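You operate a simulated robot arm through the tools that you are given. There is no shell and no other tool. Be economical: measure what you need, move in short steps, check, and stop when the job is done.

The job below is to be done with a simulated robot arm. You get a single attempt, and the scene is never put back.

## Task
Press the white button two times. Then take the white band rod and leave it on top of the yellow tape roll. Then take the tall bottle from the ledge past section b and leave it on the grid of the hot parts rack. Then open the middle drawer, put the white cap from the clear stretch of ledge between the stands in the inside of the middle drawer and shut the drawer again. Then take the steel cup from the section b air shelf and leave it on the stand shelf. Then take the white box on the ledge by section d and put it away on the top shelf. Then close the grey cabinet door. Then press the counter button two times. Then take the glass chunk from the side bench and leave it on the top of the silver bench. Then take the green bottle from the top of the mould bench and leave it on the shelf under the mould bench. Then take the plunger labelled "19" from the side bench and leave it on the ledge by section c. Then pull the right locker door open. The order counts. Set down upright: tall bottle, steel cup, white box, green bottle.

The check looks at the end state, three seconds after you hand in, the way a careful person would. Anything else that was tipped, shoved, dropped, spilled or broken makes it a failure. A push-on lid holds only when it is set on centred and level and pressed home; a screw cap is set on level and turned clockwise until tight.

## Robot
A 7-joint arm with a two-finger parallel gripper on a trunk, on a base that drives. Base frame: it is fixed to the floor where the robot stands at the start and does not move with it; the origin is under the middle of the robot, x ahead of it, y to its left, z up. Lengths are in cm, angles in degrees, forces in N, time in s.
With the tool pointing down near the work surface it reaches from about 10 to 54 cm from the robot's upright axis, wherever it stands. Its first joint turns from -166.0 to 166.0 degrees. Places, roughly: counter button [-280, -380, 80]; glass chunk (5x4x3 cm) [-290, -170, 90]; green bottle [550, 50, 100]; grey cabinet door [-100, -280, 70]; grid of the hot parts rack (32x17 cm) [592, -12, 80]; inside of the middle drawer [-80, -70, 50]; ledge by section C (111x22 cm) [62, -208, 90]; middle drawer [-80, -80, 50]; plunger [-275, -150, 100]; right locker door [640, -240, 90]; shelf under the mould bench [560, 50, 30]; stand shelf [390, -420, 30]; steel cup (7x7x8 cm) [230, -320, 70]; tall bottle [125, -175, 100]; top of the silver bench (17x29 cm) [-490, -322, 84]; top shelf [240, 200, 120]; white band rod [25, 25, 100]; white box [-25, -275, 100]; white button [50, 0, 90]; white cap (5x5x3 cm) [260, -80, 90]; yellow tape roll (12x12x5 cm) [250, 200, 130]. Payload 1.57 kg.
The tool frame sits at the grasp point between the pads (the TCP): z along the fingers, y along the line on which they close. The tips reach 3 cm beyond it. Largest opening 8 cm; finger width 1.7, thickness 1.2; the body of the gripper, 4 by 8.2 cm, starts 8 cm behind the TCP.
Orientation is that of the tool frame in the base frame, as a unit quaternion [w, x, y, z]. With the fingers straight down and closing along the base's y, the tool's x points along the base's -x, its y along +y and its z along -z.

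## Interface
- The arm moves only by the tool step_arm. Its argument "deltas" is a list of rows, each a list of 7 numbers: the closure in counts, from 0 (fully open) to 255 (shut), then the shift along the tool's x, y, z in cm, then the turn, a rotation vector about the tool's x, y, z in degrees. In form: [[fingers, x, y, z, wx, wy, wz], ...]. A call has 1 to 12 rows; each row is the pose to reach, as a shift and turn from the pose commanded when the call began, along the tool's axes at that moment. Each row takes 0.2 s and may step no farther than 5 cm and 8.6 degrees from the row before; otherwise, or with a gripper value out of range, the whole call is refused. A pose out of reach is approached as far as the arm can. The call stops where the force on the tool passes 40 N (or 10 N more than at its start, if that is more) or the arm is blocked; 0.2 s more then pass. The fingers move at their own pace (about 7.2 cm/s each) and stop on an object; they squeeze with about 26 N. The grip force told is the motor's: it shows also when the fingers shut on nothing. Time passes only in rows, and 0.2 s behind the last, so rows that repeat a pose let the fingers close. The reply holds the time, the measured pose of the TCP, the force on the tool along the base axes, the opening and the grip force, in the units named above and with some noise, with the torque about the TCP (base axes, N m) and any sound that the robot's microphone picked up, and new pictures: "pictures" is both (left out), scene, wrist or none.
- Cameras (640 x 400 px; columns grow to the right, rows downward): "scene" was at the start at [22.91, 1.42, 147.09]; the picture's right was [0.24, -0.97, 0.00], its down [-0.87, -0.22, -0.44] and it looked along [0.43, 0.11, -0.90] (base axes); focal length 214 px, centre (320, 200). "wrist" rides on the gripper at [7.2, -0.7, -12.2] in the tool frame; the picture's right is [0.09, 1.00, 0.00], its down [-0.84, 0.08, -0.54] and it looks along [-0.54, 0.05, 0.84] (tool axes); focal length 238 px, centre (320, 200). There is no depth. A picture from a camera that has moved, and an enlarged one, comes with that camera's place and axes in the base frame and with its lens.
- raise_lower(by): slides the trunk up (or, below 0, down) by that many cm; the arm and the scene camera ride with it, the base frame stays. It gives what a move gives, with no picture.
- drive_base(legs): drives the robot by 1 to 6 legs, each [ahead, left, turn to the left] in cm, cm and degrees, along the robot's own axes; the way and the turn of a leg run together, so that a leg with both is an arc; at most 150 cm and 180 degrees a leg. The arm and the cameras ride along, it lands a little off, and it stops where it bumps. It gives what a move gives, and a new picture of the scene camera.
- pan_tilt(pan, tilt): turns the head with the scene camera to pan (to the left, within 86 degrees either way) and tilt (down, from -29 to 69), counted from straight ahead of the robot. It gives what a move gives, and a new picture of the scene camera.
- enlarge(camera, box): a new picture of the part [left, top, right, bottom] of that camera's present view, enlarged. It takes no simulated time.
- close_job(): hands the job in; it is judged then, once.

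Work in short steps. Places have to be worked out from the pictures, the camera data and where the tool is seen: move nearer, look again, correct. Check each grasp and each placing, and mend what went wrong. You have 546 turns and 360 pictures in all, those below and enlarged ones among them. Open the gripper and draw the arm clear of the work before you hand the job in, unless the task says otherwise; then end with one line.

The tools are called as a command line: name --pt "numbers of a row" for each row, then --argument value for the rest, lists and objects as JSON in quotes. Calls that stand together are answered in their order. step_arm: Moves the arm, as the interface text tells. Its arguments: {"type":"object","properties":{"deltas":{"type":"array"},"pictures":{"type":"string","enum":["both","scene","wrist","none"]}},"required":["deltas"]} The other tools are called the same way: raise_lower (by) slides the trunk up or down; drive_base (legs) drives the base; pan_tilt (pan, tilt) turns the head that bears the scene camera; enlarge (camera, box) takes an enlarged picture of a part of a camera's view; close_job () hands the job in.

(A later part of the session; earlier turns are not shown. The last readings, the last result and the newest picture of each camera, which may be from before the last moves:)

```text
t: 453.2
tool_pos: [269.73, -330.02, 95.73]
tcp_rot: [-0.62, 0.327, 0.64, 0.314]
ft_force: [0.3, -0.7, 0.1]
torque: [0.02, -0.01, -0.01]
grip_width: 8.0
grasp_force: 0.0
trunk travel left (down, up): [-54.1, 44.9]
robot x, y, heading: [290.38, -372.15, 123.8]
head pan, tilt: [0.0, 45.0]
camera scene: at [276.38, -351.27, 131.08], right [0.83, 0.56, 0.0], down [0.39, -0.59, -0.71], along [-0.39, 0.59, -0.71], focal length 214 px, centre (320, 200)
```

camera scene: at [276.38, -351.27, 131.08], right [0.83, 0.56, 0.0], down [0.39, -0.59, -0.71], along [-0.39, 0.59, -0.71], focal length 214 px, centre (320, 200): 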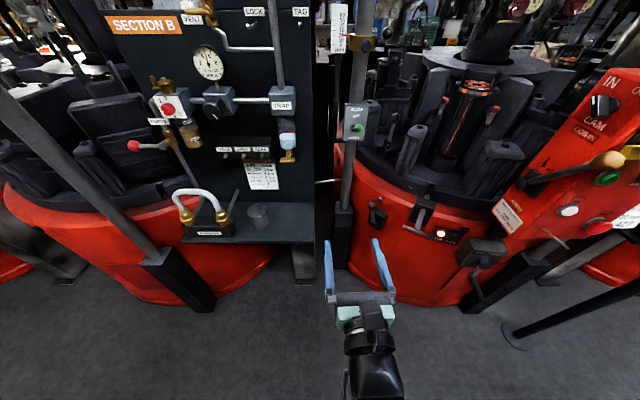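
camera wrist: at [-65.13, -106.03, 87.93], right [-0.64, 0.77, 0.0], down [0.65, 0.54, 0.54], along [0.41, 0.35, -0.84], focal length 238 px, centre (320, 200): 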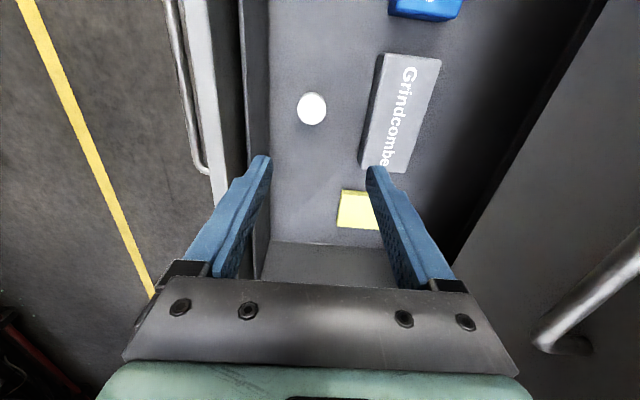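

Gripper is level, fingers horizontal. I move left 27.8, lower 21.7 cm, then approach 14 cm and check with the wrist camera.

drive_base --legs '[[0, 27.8, 0]]'

raise_lower --by -21.7

drive_base --legs '[[12, 0, 0]]'

step_arm --pt "0 0 0 0 0 0 0" --pictures "wrist"

```text
t: 455.2
tool_pos: [246.64, -345.76, 95.67]
tcp_rot: [-0.62, 0.325, 0.642, 0.314]
ft_force: [-0.1, 0.4, -0.1]
torque: [-0.01, 0.0, -0.05]
grip_width: 7.97
grasp_force: 0.1
trunk travel left (down, up): [-54.1, 44.9]
robot x, y, heading: [267.2, -387.57, 124.0]
head pan, tilt: [0.0, 45.0]
camera scene: at [253.3, -366.8, 131.08], right [0.83, 0.56, 0.0], down [0.4, -0.59, -0.71], along [-0.39, 0.59, -0.71], focal length 214 px, centre (320, 200)
```

scene: 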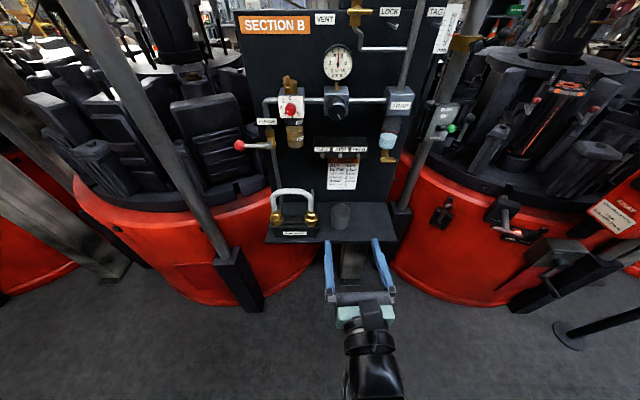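

```text
t: 457.5
tool_pos: [246.79, -345.67, 73.87]
tcp_rot: [-0.619, 0.326, 0.641, 0.314]
ft_force: [0.6, 0.2, -0.6]
torque: [0.01, 0.01, 0.01]
grip_width: 7.99
grasp_force: 0.0
trunk travel left (down, up): [-32.4, 66.6]
robot x, y, heading: [267.62, -387.57, 123.9]
head pan, tilt: [0.0, 45.0]
```

```text
t: 458.8
tool_pos: [239.9, -335.61, 73.97]
tcp_rot: [-0.62, 0.326, 0.641, 0.314]
ft_force: [-0.3, 0.7, 0.3]
torque: [-0.01, 0.02, 0.0]
grip_width: 8.01
grasp_force: 0.1
trunk travel left (down, up): [-32.4, 66.6]
robot x, y, heading: [260.89, -377.63, 123.8]
head pan, tilt: [0.0, 45.0]
camera scene: at [246.65, -356.82, 109.38], right [0.83, 0.56, 0.0], down [0.39, -0.59, -0.71], along [-0.39, 0.59, -0.71], focal length 214 px, centre (320, 200)
```

scene: 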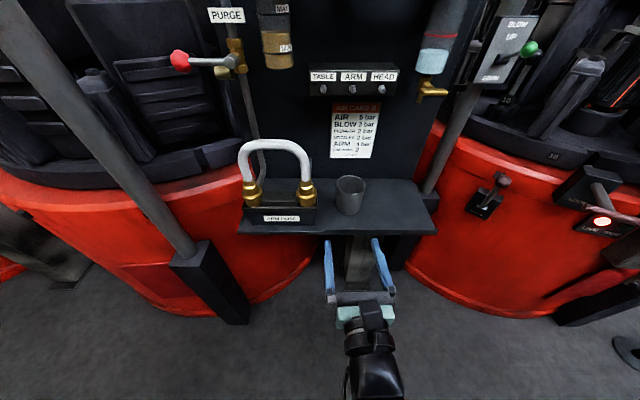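

```text
t: 459.1
tool_pos: [239.96, -335.69, 73.95]
tcp_rot: [-0.62, 0.325, 0.642, 0.314]
ft_force: [0.3, 0.7, -0.1]
torque: [-0.04, 0.01, -0.02]
grip_width: 8.0
grasp_force: 0.1
trunk travel left (down, up): [-32.4, 66.6]
robot x, y, heading: [260.81, -377.73, 124.1]
head pan, tilt: [0.0, 45.0]
camera wrist: at [246.54, -345.74, 81.57], right [0.8, 0.59, 0.09], down [0.4, -0.42, -0.82], along [-0.44, 0.69, -0.57], focal length 238 px, centre (320, 200)
```

wrist: 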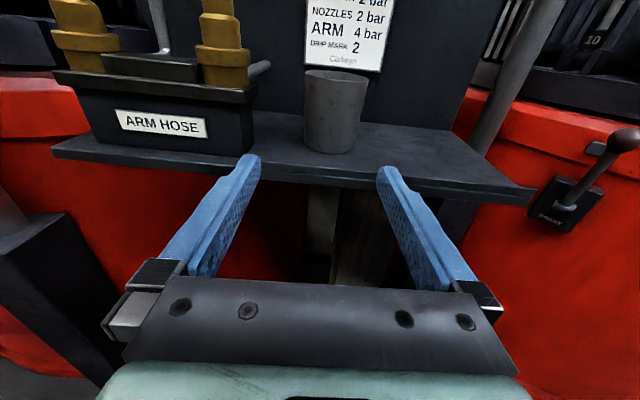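

Triangulation gives shelf z≈72, cup (234,−325). I raise 2.3 cm, shift right 1 cm, and check before the final approach.

raise_lower --by 2.3

drive_base --legs '[[5, -1.1, 0]]'

step_arm --pt "0 0 0 0 0 0 0" --pictures "wrist"

```text
t: 459.8
tool_pos: [239.92, -335.67, 76.22]
tcp_rot: [-0.619, 0.326, 0.641, 0.314]
ft_force: [0.1, -0.2, -0.8]
torque: [-0.02, -0.01, -0.01]
grip_width: 7.99
grasp_force: 0.1
trunk travel left (down, up): [-34.7, 64.3]
robot x, y, heading: [260.67, -377.49, 124.1]
head pan, tilt: [0.0, 45.0]
```

```text
t: 460.8
tool_pos: [238.15, -331.1, 76.28]
tcp_rot: [-0.62, 0.326, 0.641, 0.315]
ft_force: [0.8, 1.2, -0.2]
torque: [-0.01, 0.02, 0.01]
grip_width: 8.0
grasp_force: 0.1
trunk travel left (down, up): [-34.7, 64.3]
robot x, y, heading: [258.98, -372.78, 124.0]
head pan, tilt: [0.0, 45.0]
camera scene: at [244.8, -352.1, 111.68], right [0.83, 0.56, 0.0], down [0.4, -0.59, -0.71], along [-0.39, 0.59, -0.71], focal length 214 px, centre (320, 200)
```

scene: 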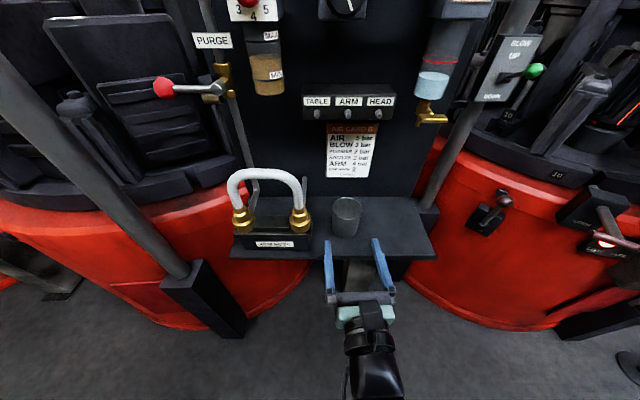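

```text
t: 461.2
tool_pos: [238.19, -330.98, 76.3]
tcp_rot: [-0.62, 0.325, 0.642, 0.314]
ft_force: [0.7, -0.3, -0.2]
torque: [-0.02, -0.01, -0.02]
grip_width: 8.0
grasp_force: 0.1
trunk travel left (down, up): [-34.7, 64.3]
robot x, y, heading: [258.65, -372.89, 124.0]
head pan, tilt: [0.0, 45.0]
camera wrist: at [244.69, -341.03, 83.87], right [0.8, 0.59, 0.09], down [0.4, -0.41, -0.82], along [-0.44, 0.69, -0.57], focal length 238 px, centre (320, 200)
```

wrist: 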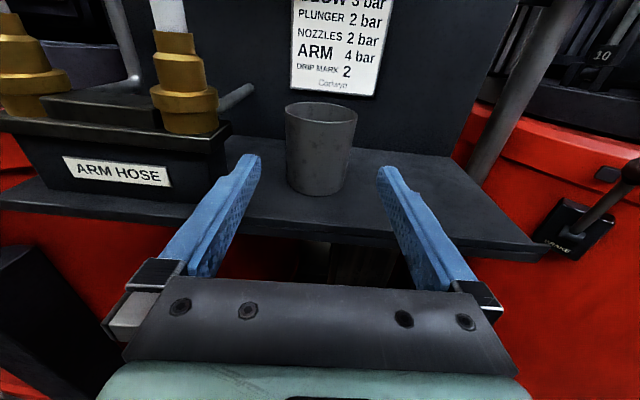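

Cup is centred; 7 cm ahead. I drive forward 6.8 and close.

drive_base --legs '[[6.8, 0, 0]]'

step_arm --pt "100 0 0 0 0 0 0" --pt "255 0 0 0 0 0 0" --pt "255 0 0 0 0 0 0" --pt "255 0 0 0 0 0 0" --pt "255 0 0 0 0 0 0" --pictures "wrist"

```text
t: 462.2
tool_pos: [234.33, -325.49, 76.29]
tcp_rot: [-0.619, 0.326, 0.641, 0.314]
ft_force: [0.1, -0.7, -0.1]
torque: [-0.03, 0.03, 0.0]
grip_width: 8.01
grasp_force: 0.1
trunk travel left (down, up): [-34.7, 64.3]
robot x, y, heading: [255.34, -367.12, 123.9]
head pan, tilt: [0.0, 45.0]
camera scene: at [241.05, -346.48, 111.68], right [0.83, 0.56, 0.0], down [0.39, -0.59, -0.71], along [-0.39, 0.59, -0.71], focal length 214 px, centre (320, 200)
```

scene: 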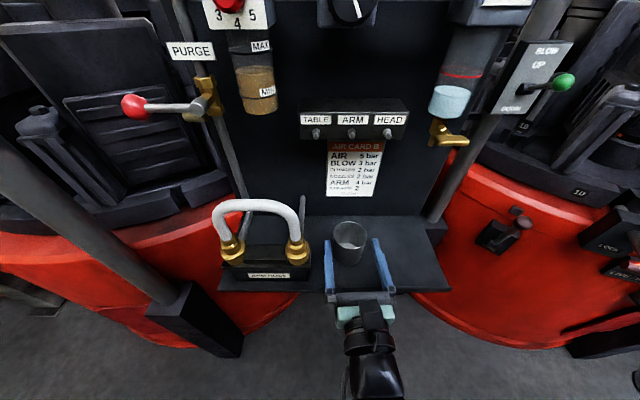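

```text
t: 463.4
tool_pos: [234.47, -325.35, 76.31]
tcp_rot: [-0.62, 0.325, 0.641, 0.314]
ft_force: [-0.1, 1.5, 1.0]
torque: [0.08, 0.02, 0.0]
grip_width: 6.18
grasp_force: 25.6
trunk travel left (down, up): [-34.7, 64.3]
robot x, y, heading: [255.66, -366.97, 124.0]
head pan, tilt: [0.0, 45.0]
camera wrist: at [240.95, -335.41, 83.88], right [0.8, 0.59, 0.09], down [0.4, -0.42, -0.82], along [-0.44, 0.69, -0.57], focal length 238 px, centre (320, 200)
```

wrist: 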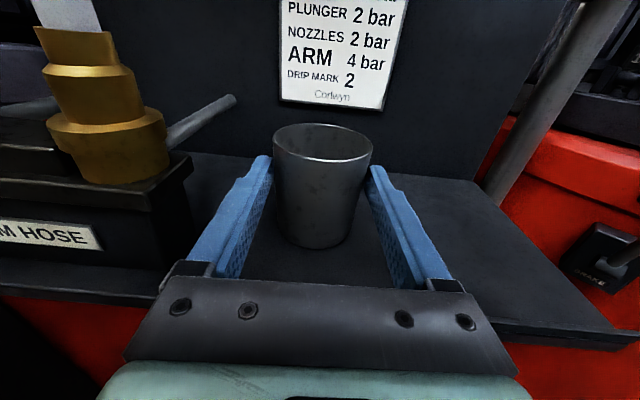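

Gripped. I lift and back out, then turn around toward the stand by the far wall.

raise_lower --by 10

drive_base --legs '[[-60, 0, 0]]'

```text
t: 464.7
tool_pos: [234.41, -325.39, 86.23]
tcp_rot: [-0.619, 0.326, 0.641, 0.314]
ft_force: [0.0, 0.1, -0.3]
torque: [-0.05, -0.02, 0.02]
grip_width: 6.16
grasp_force: 25.9
trunk travel left (down, up): [-44.7, 54.3]
robot x, y, heading: [255.12, -367.14, 123.9]
head pan, tilt: [0.0, 45.0]
```

```text
t: 468.1
tool_pos: [267.65, -375.04, 86.33]
tcp_rot: [-0.62, 0.324, 0.642, 0.313]
ft_force: [-0.1, 0.0, -0.2]
torque: [-0.03, -0.02, 0.01]
grip_width: 6.17
grasp_force: 25.5
trunk travel left (down, up): [-44.7, 54.3]
robot x, y, heading: [288.77, -416.76, 124.0]
head pan, tilt: [0.0, 45.0]
camera scene: at [274.46, -396.17, 121.69], right [0.83, 0.56, 0.0], down [0.4, -0.58, -0.71], along [-0.4, 0.58, -0.71], focal length 214 px, centre (320, 200)
```

scene: 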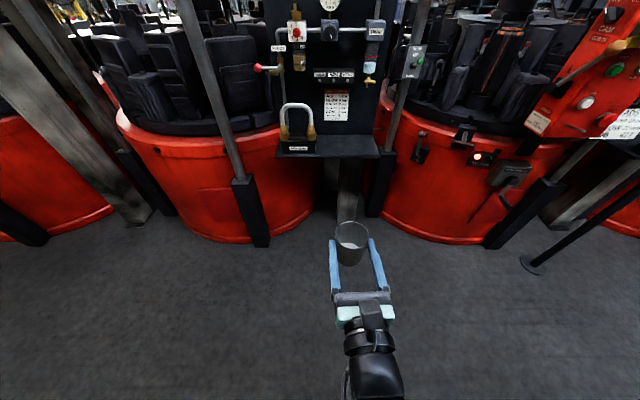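

I move to mid-aisle, turn right, and drive up to the stand, then face it.

drive_base --legs '[[35, 0, 0], [0, 0, -90], [78, 0, 0], [0, 0, -90]]'

```text
t: 481.8
tool_pos: [354.74, -385.51, 86.31]
tcp_rot: [0.311, 0.643, -0.323, 0.621]
ft_force: [-0.6, 0.2, -0.6]
torque: [0.03, 0.01, 0.01]
grip_width: 5.92
grasp_force: 26.4
trunk travel left (down, up): [-44.7, 54.3]
robot x, y, heading: [333.64, -344.06, -55.7]
head pan, tilt: [0.0, 45.0]
camera scene: at [347.77, -364.65, 121.68], right [-0.83, -0.56, 0.0], down [-0.4, 0.58, -0.71], along [0.4, -0.58, -0.71], focal length 214 px, centre (320, 200)
```

scene: 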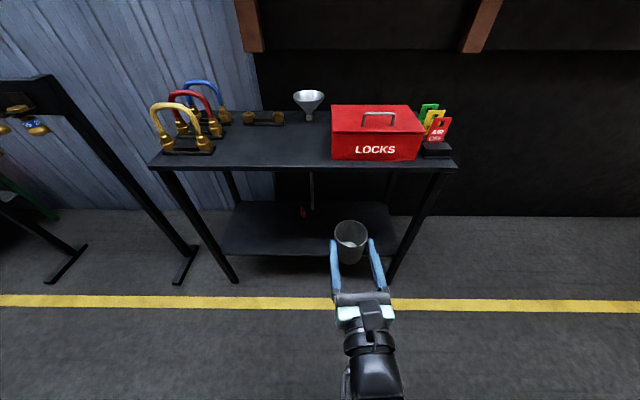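

Grip width shrank slightly; I check the cup with the wrist camera.

step_arm --pt "255 0 0 0 0 0 0" --pictures "wrist"

enlarge --camera "scene" --box '[200, 150, 460, 320]'

```text
t: 482.2
tool_pos: [354.78, -385.55, 86.36]
tcp_rot: [0.313, 0.643, -0.324, 0.62]
ft_force: [0.4, -0.8, -1.1]
torque: [0.01, 0.0, 0.01]
grip_width: 5.93
grasp_force: 25.6
trunk travel left (down, up): [-44.7, 54.3]
robot x, y, heading: [333.45, -343.82, -55.7]
head pan, tilt: [0.0, 45.0]
camera wrist: at [348.19, -375.57, 93.85], right [-0.8, -0.6, 0.09], down [-0.4, 0.41, -0.82], along [0.45, -0.69, -0.57], focal length 238 px, centre (320, 200)
```

wrist: 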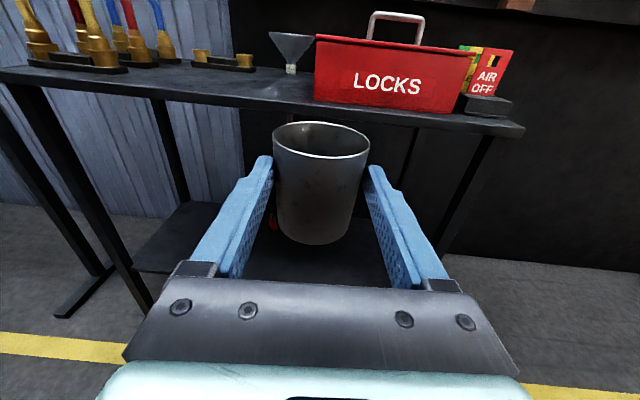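

```text
2.35 times, centred on (330, 235) of scene
camera zoom: at [347.77, -364.65, 121.68], right [-0.83, -0.56, 0.0], down [-0.4, 0.58, -0.71], along [0.4, -0.58, -0.71], focal length 505 px, centre (296, 118)
```

zoom: 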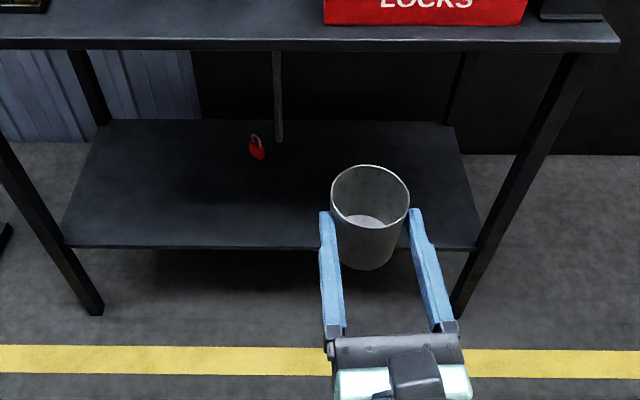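

The cup is fine. Shelf is at z≈30 below the table top. I lower the arm by 9 cm (tool −x) first to see if reachable.

step_arm --pt "255 -3 0 0 0 0 0" --pt "255 -6 0 0 0 0 0" --pt "255 -9 0 0 0 0 0" --pictures "none"

raise_lower --by -34

pan_tilt --pan 0 --tilt 30

enlarge --camera "scene" --box '[160, 100, 480, 340]'

```text
t: 483.0
tool_pos: [353.84, -386.69, 77.34]
tcp_rot: [0.311, 0.643, -0.323, 0.621]
ft_force: [0.1, -0.5, -2.1]
torque: [0.04, 0.06, 0.01]
grip_width: 5.95
grasp_force: 26.2
out of reach, approached as far as the arm can: row 1, 2, 3
trunk travel left (down, up): [-44.7, 54.3]
robot x, y, heading: [333.54, -343.9, -55.6]
head pan, tilt: [0.0, 45.0]
```

```text
t: 486.3
tool_pos: [353.72, -386.77, 43.42]
tcp_rot: [0.311, 0.643, -0.323, 0.62]
ft_force: [-0.6, -0.4, -1.5]
torque: [0.03, 0.05, -0.02]
grip_width: 5.93
grasp_force: 26.1
trunk travel left (down, up): [-10.7, 88.3]
robot x, y, heading: [333.26, -343.76, -55.4]
head pan, tilt: [0.0, 45.0]
```

```text
t: 487.1
tool_pos: [353.97, -386.84, 43.48]
tcp_rot: [0.311, 0.643, -0.322, 0.622]
ft_force: [0.0, 0.0, -1.1]
torque: [0.03, 0.02, -0.01]
grip_width: 5.93
grasp_force: 26.8
trunk travel left (down, up): [-10.7, 88.3]
robot x, y, heading: [333.72, -343.87, -55.6]
head pan, tilt: [0.0, 30.0]
camera scene: at [348.28, -365.4, 89.94], right [-0.83, -0.56, 0.0], down [-0.28, 0.41, -0.87], along [0.49, -0.72, -0.5], focal length 214 px, centre (320, 200)
```

scene: 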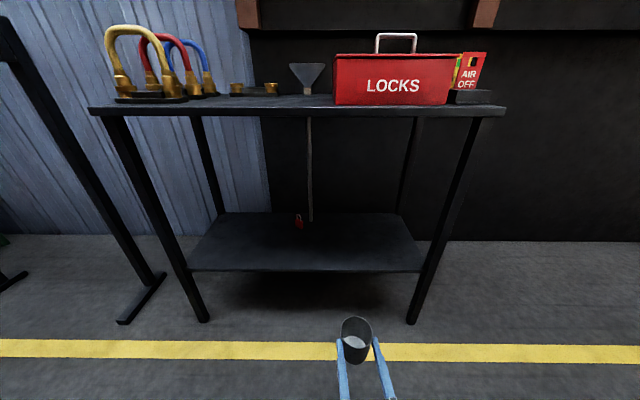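

```text
1.67 times, centred on (320, 220) of scene
camera zoom: at [348.28, -365.4, 89.94], right [-0.83, -0.56, 0.0], down [-0.28, 0.41, -0.87], along [0.49, -0.72, -0.5], focal length 358 px, centre (320, 167)
```

zoom: 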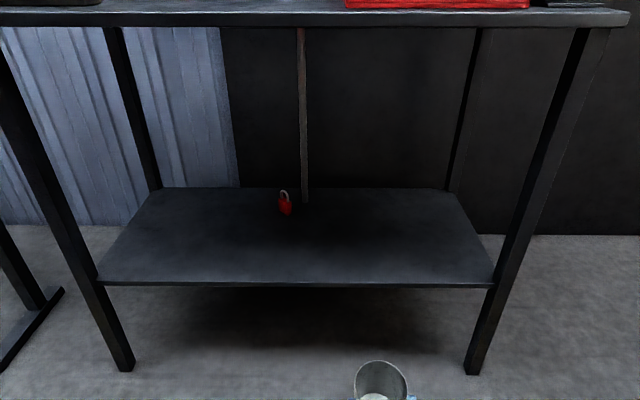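

Cup base ~39. I drive forward 30 cm first, view, then the rest.

drive_base --legs '[[30, 0, 0]]'

step_arm --pt "255 0 0 0 0 0 0" --pictures "wrist"

```text
t: 489.1
tool_pos: [370.76, -411.42, 43.5]
tcp_rot: [0.309, 0.644, -0.32, 0.622]
ft_force: [-0.4, -1.3, -1.2]
torque: [0.04, 0.01, 0.02]
grip_width: 5.94
grasp_force: 26.3
trunk travel left (down, up): [-10.7, 88.3]
robot x, y, heading: [350.75, -368.79, -55.6]
head pan, tilt: [0.0, 30.0]
camera scene: at [365.22, -390.03, 89.94], right [-0.82, -0.57, 0.0], down [-0.28, 0.41, -0.87], along [0.49, -0.71, -0.5], focal length 214 px, centre (320, 200)
```

scene: 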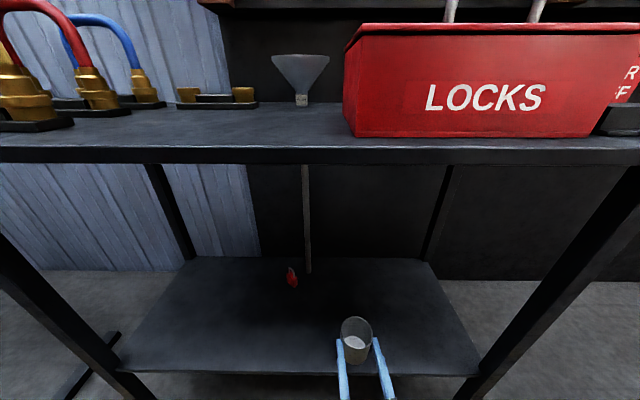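

```text
t: 489.5
tool_pos: [370.88, -411.38, 43.4]
tcp_rot: [0.31, 0.644, -0.322, 0.621]
ft_force: [0.4, -0.4, -0.9]
torque: [0.01, 0.0, -0.01]
grip_width: 5.91
grasp_force: 25.9
trunk travel left (down, up): [-10.7, 88.3]
robot x, y, heading: [350.39, -368.57, -55.5]
head pan, tilt: [0.0, 30.0]
camera wrist: at [364.22, -401.42, 51.03], right [-0.79, -0.6, 0.09], down [-0.41, 0.41, -0.82], along [0.45, -0.69, -0.57], focal length 238 px, centre (320, 200)
```

wrist: 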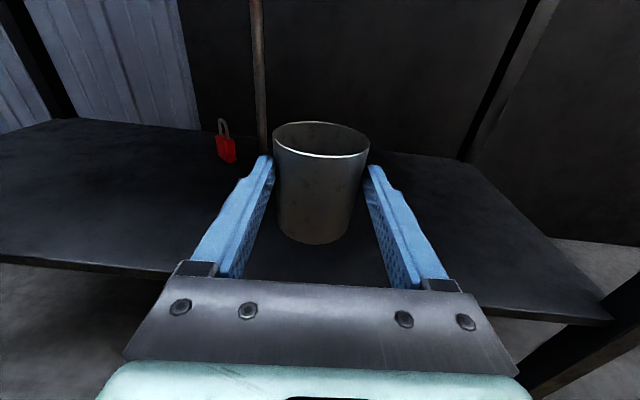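

Front edge is about under the TCP now. I go 11 cm further in, then lower to contact.

drive_base --legs '[[11, 0, 0]]'

raise_lower --by -5

raise_lower --by -1

```text
t: 490.7
tool_pos: [377.15, -420.52, 43.51]
tcp_rot: [0.309, 0.644, -0.321, 0.622]
ft_force: [-0.4, -0.2, -1.1]
torque: [0.05, 0.03, 0.0]
grip_width: 5.91
grasp_force: 26.2
trunk travel left (down, up): [-10.7, 88.3]
robot x, y, heading: [356.66, -377.35, -55.4]
head pan, tilt: [0.0, 30.0]
camera scene: at [371.45, -399.06, 89.95], right [-0.82, -0.57, 0.0], down [-0.28, 0.41, -0.87], along [0.49, -0.71, -0.5], focal length 214 px, centre (320, 200)
```

scene: 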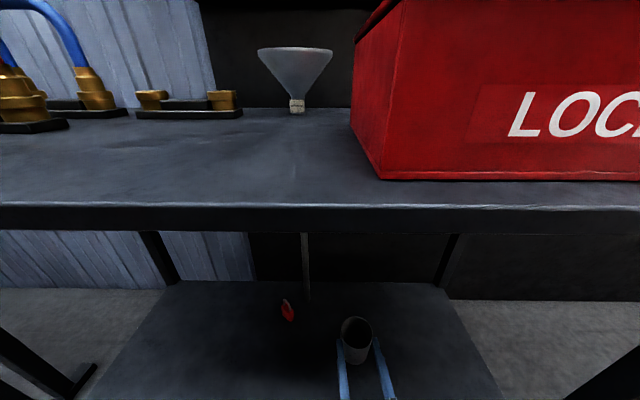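

```text
t: 491.6
tool_pos: [377.12, -420.47, 38.4]
tcp_rot: [0.31, 0.644, -0.322, 0.621]
ft_force: [0.2, 1.0, -1.4]
torque: [0.0, 0.03, 0.0]
grip_width: 5.9
grasp_force: 25.7
trunk travel left (down, up): [-5.7, 93.3]
robot x, y, heading: [356.7, -377.57, -55.8]
head pan, tilt: [0.0, 30.0]
```

```text
t: 492.2
tool_pos: [377.04, -420.41, 37.48]
tcp_rot: [0.309, 0.644, -0.321, 0.622]
ft_force: [0.0, 0.1, -0.8]
torque: [0.02, 0.03, 0.02]
grip_width: 5.91
grasp_force: 25.6
trunk travel left (down, up): [-4.7, 94.3]
robot x, y, heading: [356.53, -377.56, -55.4]
head pan, tilt: [0.0, 30.0]
```

raise_lower --by -1

raise_lower --by -0.8

step_arm --pt "255 0 0 0 0 0 0" --pictures "wrist"

```text
t: 492.8
tool_pos: [377.07, -420.43, 36.55]
tcp_rot: [0.31, 0.643, -0.32, 0.623]
ft_force: [-0.3, -0.6, 2.4]
torque: [-0.17, -0.04, 0.02]
grip_width: 5.91
grasp_force: 26.3
trunk travel left (down, up): [-3.7, 95.3]
robot x, y, heading: [356.99, -377.74, -55.8]
head pan, tilt: [0.0, 30.0]
```

```text
t: 493.4
tool_pos: [377.21, -420.48, 36.12]
tcp_rot: [0.312, 0.64, -0.32, 0.625]
ft_force: [-1.7, 1.7, 15.1]
torque: [-0.48, -0.36, 0.11]
grip_width: 5.84
grasp_force: 25.5
trunk travel left (down, up): [-2.9, 96.1]
robot x, y, heading: [356.87, -377.16, -55.4]
head pan, tilt: [0.0, 30.0]
```

```text
t: 493.8
tool_pos: [377.07, -420.43, 36.01]
tcp_rot: [0.311, 0.641, -0.319, 0.625]
ft_force: [-1.2, -0.5, 15.2]
torque: [-0.45, -0.33, 0.02]
grip_width: 5.8
grasp_force: 25.8
trunk travel left (down, up): [-2.9, 96.1]
robot x, y, heading: [356.82, -377.31, -55.6]
head pan, tilt: [0.0, 30.0]
camera wrist: at [370.45, -410.41, 43.47], right [-0.79, -0.6, 0.09], down [-0.4, 0.4, -0.82], along [0.46, -0.69, -0.56], focal length 238 px, centre (320, 200)
```

wrist: 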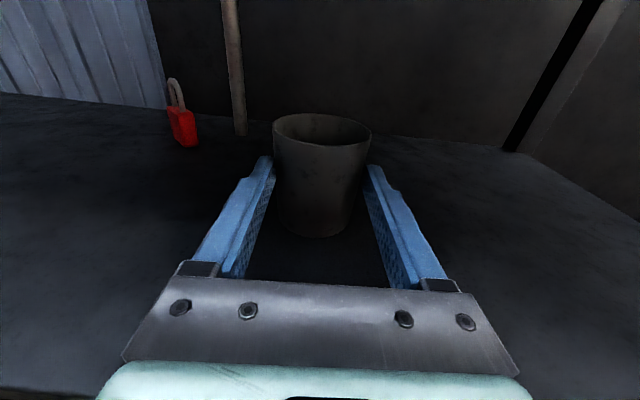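

Cup is on the shelf. I relieve slightly, open, and check.

raise_lower --by 0.4

step_arm --pt "200 0 0 0 0 0 0" --pt "120 0 0 0 0 0 0" --pt "60 0 0 0 0 0 0" --pt "0 0 0 0 0 0 0" --pt "0 0 0 0 0 0 0" --pictures "wrist"

```text
t: 494.3
tool_pos: [377.07, -420.34, 35.91]
tcp_rot: [0.309, 0.644, -0.321, 0.621]
ft_force: [0.4, -1.6, 7.1]
torque: [-0.37, -0.28, 0.04]
grip_width: 5.78
grasp_force: 25.9
trunk travel left (down, up): [-3.3, 95.7]
robot x, y, heading: [356.53, -377.58, -55.5]
head pan, tilt: [0.0, 30.0]
```

```text
t: 495.5
tool_pos: [377.05, -420.39, 36.08]
tcp_rot: [0.31, 0.643, -0.321, 0.622]
ft_force: [0.4, -0.5, -0.3]
torque: [-0.01, -0.01, 0.02]
grip_width: 8.0
grasp_force: 0.1
trunk travel left (down, up): [-3.3, 95.7]
robot x, y, heading: [356.54, -377.59, -55.6]
head pan, tilt: [0.0, 30.0]
camera wrist: at [370.45, -410.47, 43.64], right [-0.79, -0.6, 0.09], down [-0.41, 0.41, -0.82], along [0.45, -0.69, -0.57], focal length 238 px, centre (320, 200)
```

wrist: 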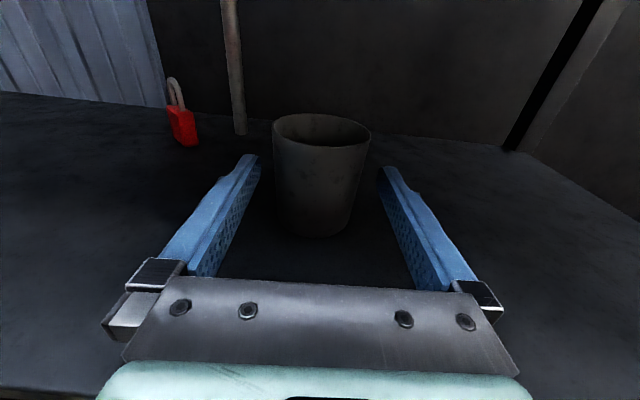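

Cup placed upright. I back out, raise the trunk, and look down the back aisle toward the other end for a shorter way to section D.

drive_base --legs '[[-45, 0, 0]]'

raise_lower --by 40

pan_tilt --pan 0 --tilt 15

drive_base --legs '[[0, 0, -90]]'

```text
t: 498.2
tool_pos: [351.47, -383.07, 36.01]
tcp_rot: [0.309, 0.644, -0.32, 0.622]
ft_force: [0.4, 0.1, -0.1]
torque: [0.03, -0.03, 0.01]
grip_width: 8.03
grasp_force: 0.0
trunk travel left (down, up): [-3.3, 95.7]
robot x, y, heading: [331.08, -339.88, -55.4]
head pan, tilt: [0.0, 30.0]
camera scene: at [345.74, -361.65, 82.54], right [-0.82, -0.57, 0.0], down [-0.28, 0.41, -0.87], along [0.49, -0.71, -0.5], focal length 214 px, centre (320, 200)
```

scene: 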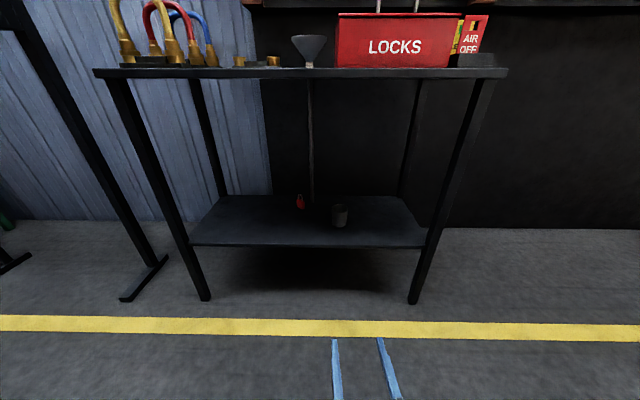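

```text
t: 502.1
tool_pos: [351.36, -382.97, 76.19]
tcp_rot: [0.309, 0.644, -0.32, 0.622]
ft_force: [-0.7, -0.3, 0.0]
torque: [0.03, -0.01, -0.02]
grip_width: 8.0
grasp_force: 0.1
trunk travel left (down, up): [-43.3, 55.7]
robot x, y, heading: [330.85, -340.01, -55.2]
head pan, tilt: [0.0, 30.0]
```

```text
t: 502.9
tool_pos: [351.4, -382.94, 76.02]
tcp_rot: [0.309, 0.644, -0.321, 0.622]
ft_force: [-0.1, -0.1, -0.2]
torque: [0.01, -0.01, 0.01]
grip_width: 8.02
grasp_force: 0.1
trunk travel left (down, up): [-43.3, 55.7]
robot x, y, heading: [330.61, -340.17, -55.4]
head pan, tilt: [0.0, 15.0]
camera scene: at [345.91, -361.89, 124.96], right [-0.82, -0.57, 0.0], down [-0.15, 0.21, -0.97], along [0.55, -0.79, -0.26], focal length 214 px, centre (320, 200)
```

scene: 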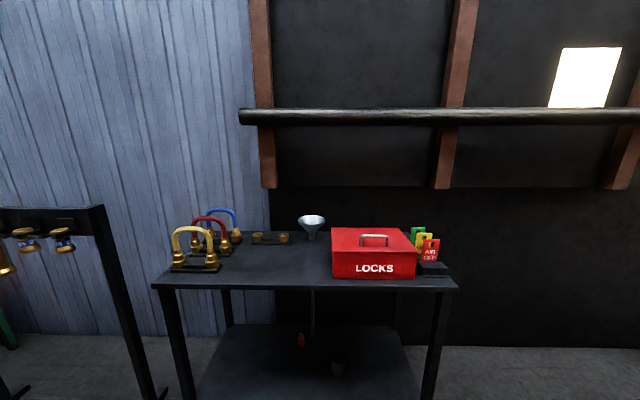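

```text
t: 507.1
tool_pos: [288.25, -361.12, 76.08]
tcp_rot: [-0.657, -0.234, 0.68, -0.226]
ft_force: [-0.8, -0.4, 0.6]
torque: [0.01, -0.05, -0.05]
grip_width: 7.99
grasp_force: 0.3
trunk travel left (down, up): [-43.3, 55.7]
robot x, y, heading: [330.97, -340.55, -144.6]
head pan, tilt: [0.0, 15.0]
camera scene: at [309.41, -355.47, 124.97], right [-0.58, 0.82, 0.0], down [0.21, 0.15, -0.97], along [-0.79, -0.56, -0.26], focal length 214 px, centre (320, 200)
```

scene: 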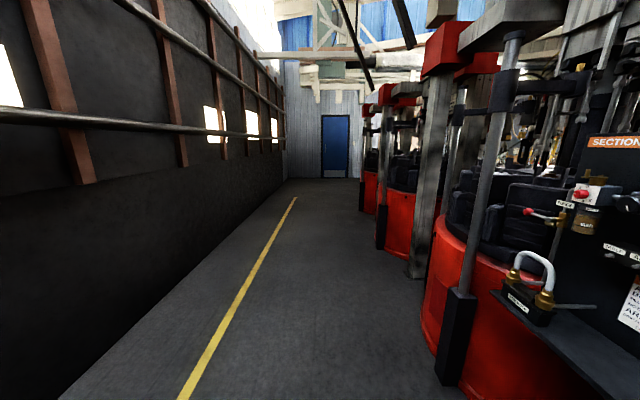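

The back aisle runs through to the far end. I drive along it and look.

drive_base --legs '[[0, 0, -2.4], [130, 0, 0], [130, 0, 0], [120, 0, 0]]'

pan_tilt --pan -55 --tilt 15

```text
t: 525.9
tool_pos: [-32.9, -566.15, 76.07]
tcp_rot: [-0.663, -0.215, 0.686, -0.208]
ft_force: [0.0, -0.6, 0.0]
torque: [0.02, -0.03, -0.05]
grip_width: 7.98
grasp_force: 0.0
trunk travel left (down, up): [-43.3, 55.7]
robot x, y, heading: [10.98, -547.37, -147.7]
head pan, tilt: [0.0, 15.0]
camera scene: at [-11.55, -561.5, 124.96], right [-0.54, 0.84, 0.0], down [0.22, 0.14, -0.97], along [-0.82, -0.52, -0.26], focal length 214 px, centre (320, 200)
```

scene: 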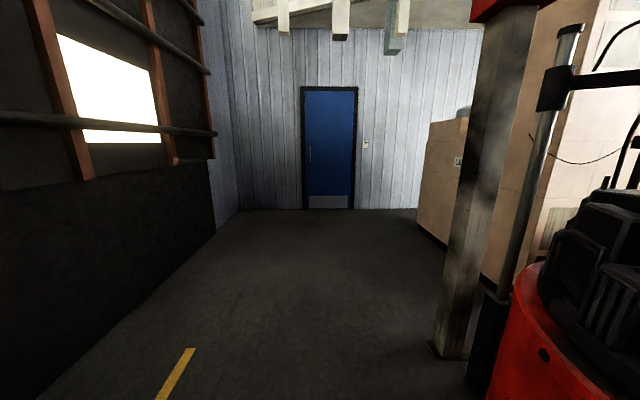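

```text
t: 527.1
tool_pos: [-32.78, -565.98, 76.07]
tcp_rot: [-0.663, -0.216, 0.686, -0.209]
ft_force: [-0.2, 0.1, 0.0]
torque: [-0.01, 0.02, 0.0]
grip_width: 8.0
grasp_force: 0.1
trunk travel left (down, up): [-43.3, 55.7]
robot x, y, heading: [10.78, -547.62, -147.7]
head pan, tilt: [-55.0, 15.0]
camera scene: at [-12.29, -552.9, 124.97], right [0.38, 0.92, 0.0], down [0.24, -0.1, -0.97], along [-0.89, 0.37, -0.26], focal length 214 px, centre (320, 200)
```

scene: 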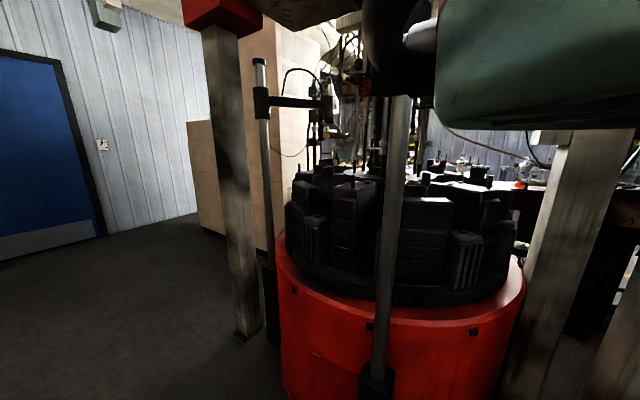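

A lehr block ends before the far wall, with ~115 cm gap. I drive there and turn right to look through.

pan_tilt --pan 0 --tilt 20

drive_base --legs '[[130, 5, 0], [130, 5, 0], [80, 0, 0], [0, 0, -90]]'

```text
t: 528.3
tool_pos: [-32.91, -565.98, 76.07]
tcp_rot: [-0.662, -0.216, 0.686, -0.209]
ft_force: [0.3, 0.0, 0.4]
torque: [0.02, 0.01, 0.0]
grip_width: 8.01
grasp_force: 0.1
trunk travel left (down, up): [-43.3, 55.7]
robot x, y, heading: [10.93, -547.19, -147.7]
head pan, tilt: [0.0, 20.0]
camera scene: at [-11.52, -561.47, 124.15], right [-0.54, 0.84, 0.0], down [0.29, 0.18, -0.94], along [-0.79, -0.5, -0.34], focal length 214 px, centre (320, 200)
```

scene: 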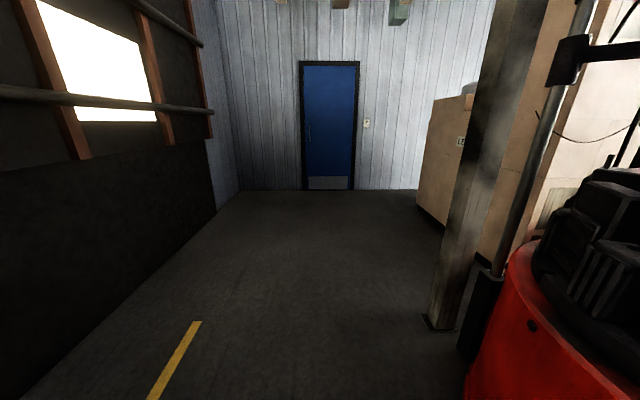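

```text
t: 548.8
tool_pos: [-291.22, -695.36, 75.96]
tcp_rot: [-0.616, 0.333, 0.638, 0.321]
ft_force: [-0.2, 1.0, -0.2]
torque: [0.01, -0.04, 0.01]
grip_width: 8.0
grasp_force: 0.1
trunk travel left (down, up): [-43.3, 55.7]
robot x, y, heading: [-272.58, -738.79, 122.5]
head pan, tilt: [0.0, 20.0]
camera scene: at [-286.76, -716.78, 124.15], right [0.85, 0.53, 0.0], down [0.18, -0.29, -0.94], along [-0.5, 0.79, -0.34], focal length 214 px, centre (320, 200)
```

scene: 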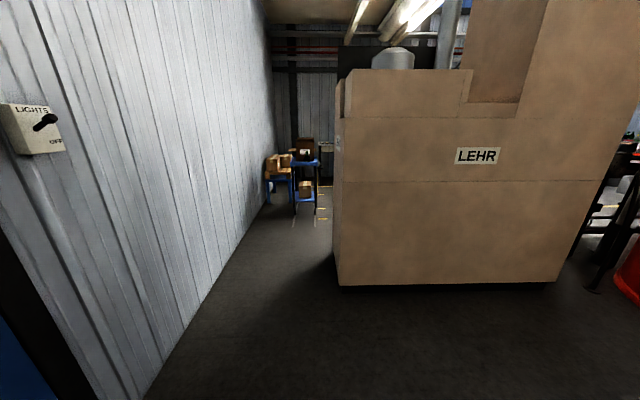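

There is a ~100 cm corridor left of the lehr. I centre in it and go forward some, then look.

drive_base --legs '[[0, 31, 0], [0, 0, 0.7], [110, 0, 0]]'

```text
t: 556.5
tool_pos: [-377.34, -618.88, 76.04]
tcp_rot: [-0.615, 0.333, 0.638, 0.321]
ft_force: [-0.9, -0.6, -0.1]
torque: [0.01, 0.05, -0.02]
grip_width: 8.01
grasp_force: 0.0
trunk travel left (down, up): [-43.3, 55.7]
robot x, y, heading: [-358.75, -662.29, 122.2]
head pan, tilt: [0.0, 20.0]
camera scene: at [-372.89, -640.28, 124.15], right [0.84, 0.53, 0.0], down [0.18, -0.29, -0.94], along [-0.5, 0.79, -0.34], focal length 214 px, centre (320, 200)
```

scene: 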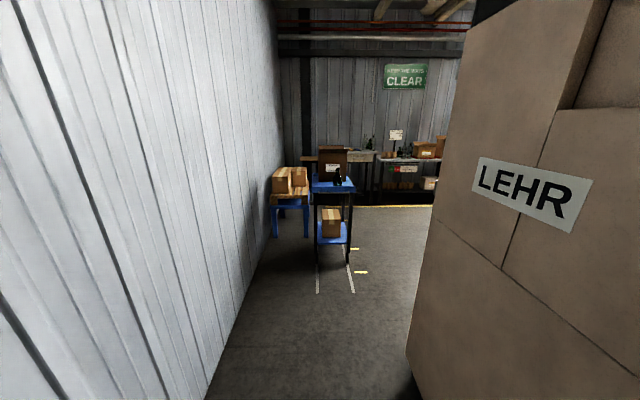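

The way opens past the lehr with a trolley beyond. I raise the tool above trolley height and advance, then slide right between them.

raise_lower --by 40

raise_lower --by 14

pan_tilt --pan 0 --tilt 40

drive_base --legs '[[0, 0, 1], [90, 0, 0], [62, 0, 0]]'

```text
t: 560.3
tool_pos: [-377.34, -618.72, 116.01]
tcp_rot: [-0.616, 0.333, 0.638, 0.321]
ft_force: [-0.2, 0.0, 0.3]
torque: [-0.01, 0.0, 0.02]
grip_width: 8.02
grasp_force: 0.0
trunk travel left (down, up): [-83.3, 15.7]
robot x, y, heading: [-358.54, -662.33, 122.4]
head pan, tilt: [0.0, 20.0]
```

```text
t: 562.0
tool_pos: [-377.3, -618.82, 130.05]
tcp_rot: [-0.615, 0.334, 0.637, 0.322]
ft_force: [-0.2, -0.1, 0.7]
torque: [0.0, -0.01, -0.02]
grip_width: 8.01
grasp_force: 0.0
trunk travel left (down, up): [-97.3, 1.7]
robot x, y, heading: [-358.89, -662.32, 122.3]
head pan, tilt: [0.0, 20.0]
```

```text
t: 562.8
tool_pos: [-377.41, -618.93, 130.0]
tcp_rot: [-0.616, 0.333, 0.638, 0.321]
ft_force: [0.1, -0.1, 0.4]
torque: [-0.02, 0.02, -0.01]
grip_width: 7.98
grasp_force: 0.0
trunk travel left (down, up): [-97.3, 1.7]
robot x, y, heading: [-358.75, -662.11, 122.3]
head pan, tilt: [0.0, 40.0]
camera scene: at [-372.45, -640.98, 175.02], right [0.84, 0.53, 0.0], down [0.34, -0.54, -0.77], along [-0.41, 0.65, -0.64], focal length 214 px, centre (320, 200)
```

scene: 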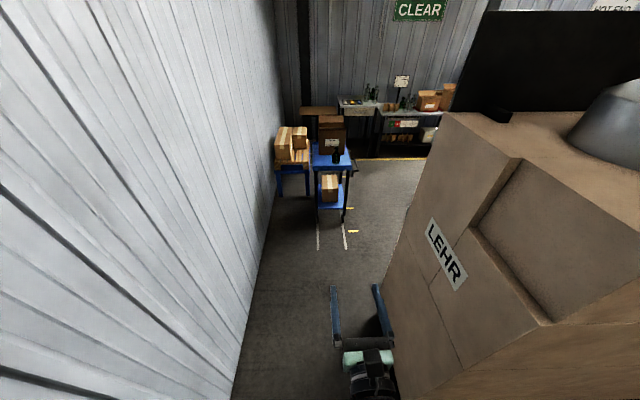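

```text
t: 571.0
tool_pos: [-461.5, -492.53, 130.08]
tcp_rot: [-0.618, 0.328, 0.64, 0.317]
ft_force: [-0.1, -0.5, -0.2]
torque: [-0.01, -0.03, -0.01]
grip_width: 7.99
grasp_force: 0.0
trunk travel left (down, up): [-97.3, 1.7]
robot x, y, heading: [-442.27, -535.67, 123.2]
head pan, tilt: [0.0, 40.0]
camera scene: at [-456.28, -514.52, 175.02], right [0.84, 0.55, 0.0], down [0.35, -0.54, -0.77], along [-0.42, 0.64, -0.64], focal length 214 px, centre (320, 200)
```

scene: 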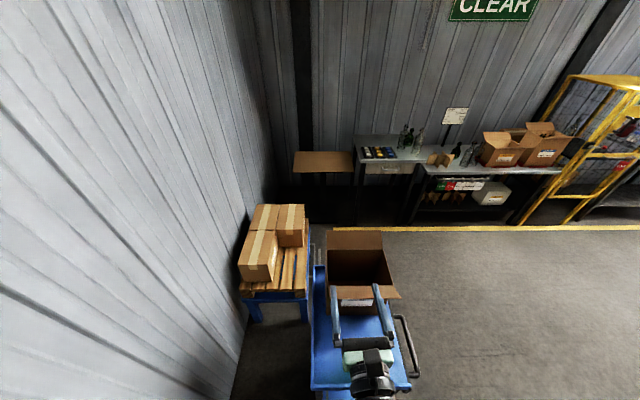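

Now I slide right, past the lehr's side.

drive_base --legs '[[0, -70, 0], [0, -70, 0]]'

```text
t: 577.7
tool_pos: [-350.91, -419.55, 130.48]
tcp_rot: [-0.618, 0.332, 0.634, 0.325]
ft_force: [0.2, -1.0, -1.0]
torque: [0.03, -0.05, 0.01]
grip_width: 8.0
grasp_force: 0.1
trunk travel left (down, up): [-97.3, 1.7]
robot x, y, heading: [-331.88, -462.76, 123.6]
head pan, tilt: [0.0, 40.0]
stopped in leg 2: the robot was blocked; the commanded pose is now the measured one
camera scene: at [-346.35, -442.33, 175.03], right [0.84, 0.55, 0.0], down [0.36, -0.54, -0.77], along [-0.42, 0.64, -0.64], focal length 214 px, centre (320, 200)
```

scene: 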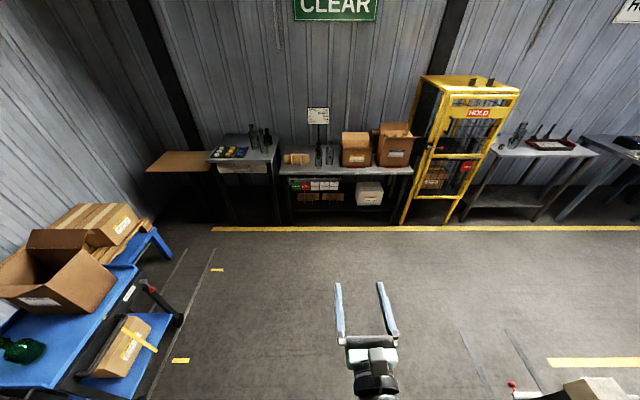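

Blocked by something on the right. I ease left 5 cm, and look right.

drive_base --legs '[[0, 6, 0]]'

pan_tilt --pan -75 --tilt 45

```text
t: 578.7
tool_pos: [-355.38, -422.48, 130.44]
tcp_rot: [-0.618, 0.335, 0.634, 0.323]
ft_force: [0.2, -0.8, -0.2]
torque: [0.01, 0.02, 0.03]
grip_width: 8.04
grasp_force: 0.0
trunk travel left (down, up): [-97.3, 1.7]
robot x, y, heading: [-336.85, -466.6, 123.4]
head pan, tilt: [0.0, 40.0]
camera scene: at [-350.62, -445.08, 175.01], right [0.84, 0.55, 0.0], down [0.35, -0.54, -0.77], along [-0.42, 0.64, -0.64], focal length 214 px, centre (320, 200)
```

scene: 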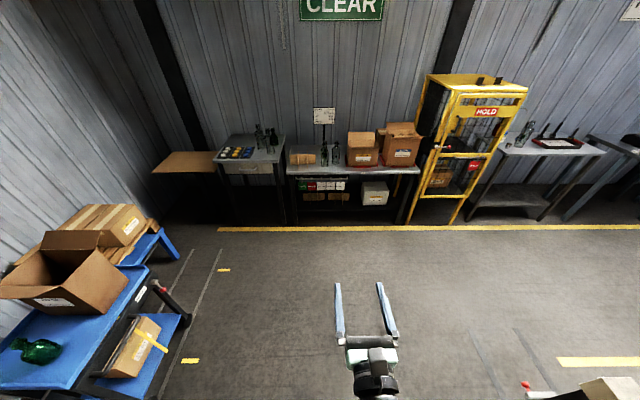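

```text
t: 580.1
tool_pos: [-355.54, -422.68, 130.33]
tcp_rot: [-0.618, 0.334, 0.634, 0.324]
ft_force: [-0.1, 0.0, 0.2]
torque: [0.01, 0.0, 0.0]
grip_width: 8.03
grasp_force: 0.1
trunk travel left (down, up): [-97.3, 1.7]
robot x, y, heading: [-336.45, -466.58, 123.5]
head pan, tilt: [-75.0, 45.0]
camera scene: at [-340.77, -446.25, 174.28], right [0.75, -0.66, 0.0], down [-0.47, -0.53, -0.71], along [0.47, 0.53, -0.71], focal length 214 px, centre (320, 200)
```

scene: 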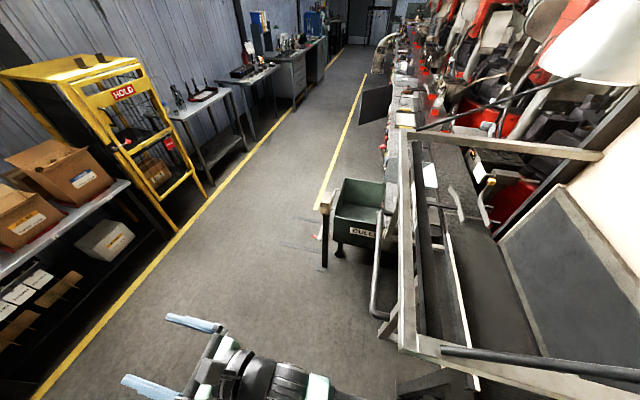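

I move forward into the lane, turn to go up it, and approach section D.

pan_tilt --pan -15 --tilt 40

drive_base --legs '[[105, 0, 0], [0, 0, -90], [120, 0, 0], [120, 0, 0], [85, 0, 0]]'

```text
t: 581.5
tool_pos: [-355.44, -422.59, 130.37]
tcp_rot: [-0.618, 0.334, 0.634, 0.323]
ft_force: [-1.0, -0.2, -0.4]
torque: [-0.02, -0.02, 0.03]
grip_width: 8.0
grasp_force: 0.0
trunk travel left (down, up): [-97.3, 1.7]
robot x, y, heading: [-337.01, -466.88, 123.3]
head pan, tilt: [-15.0, 40.0]
camera scene: at [-348.87, -444.29, 175.01], right [0.95, 0.31, 0.0], down [0.2, -0.61, -0.77], along [-0.24, 0.73, -0.64], focal length 214 px, centre (320, 200)
```

scene: 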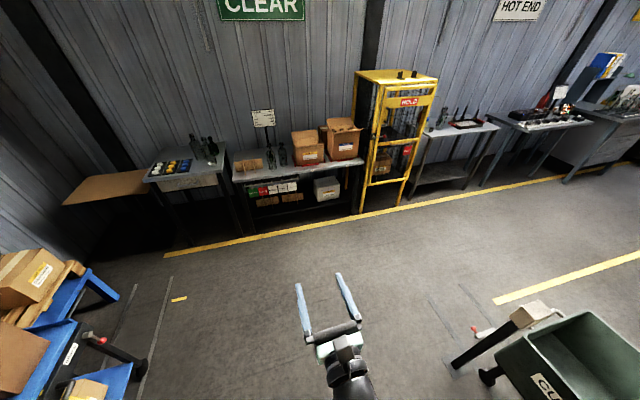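

```text
t: 606.1
tool_pos: [-78.43, -185.69, 130.36]
tcp_rot: [-0.205, 0.685, 0.209, 0.667]
ft_force: [-0.7, -0.6, 0.3]
torque: [-0.01, 0.01, -0.01]
grip_width: 7.99
grasp_force: 0.0
trunk travel left (down, up): [-97.3, 1.7]
robot x, y, heading: [-122.63, -204.21, 32.7]
head pan, tilt: [-15.0, 40.0]
camera scene: at [-100.34, -192.22, 175.02], right [0.3, -0.95, 0.0], down [-0.61, -0.2, -0.77], along [0.73, 0.23, -0.64], focal length 214 px, centre (320, 200)
```

scene: 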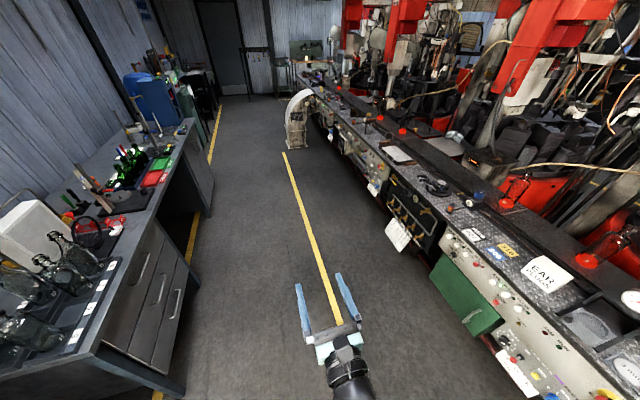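

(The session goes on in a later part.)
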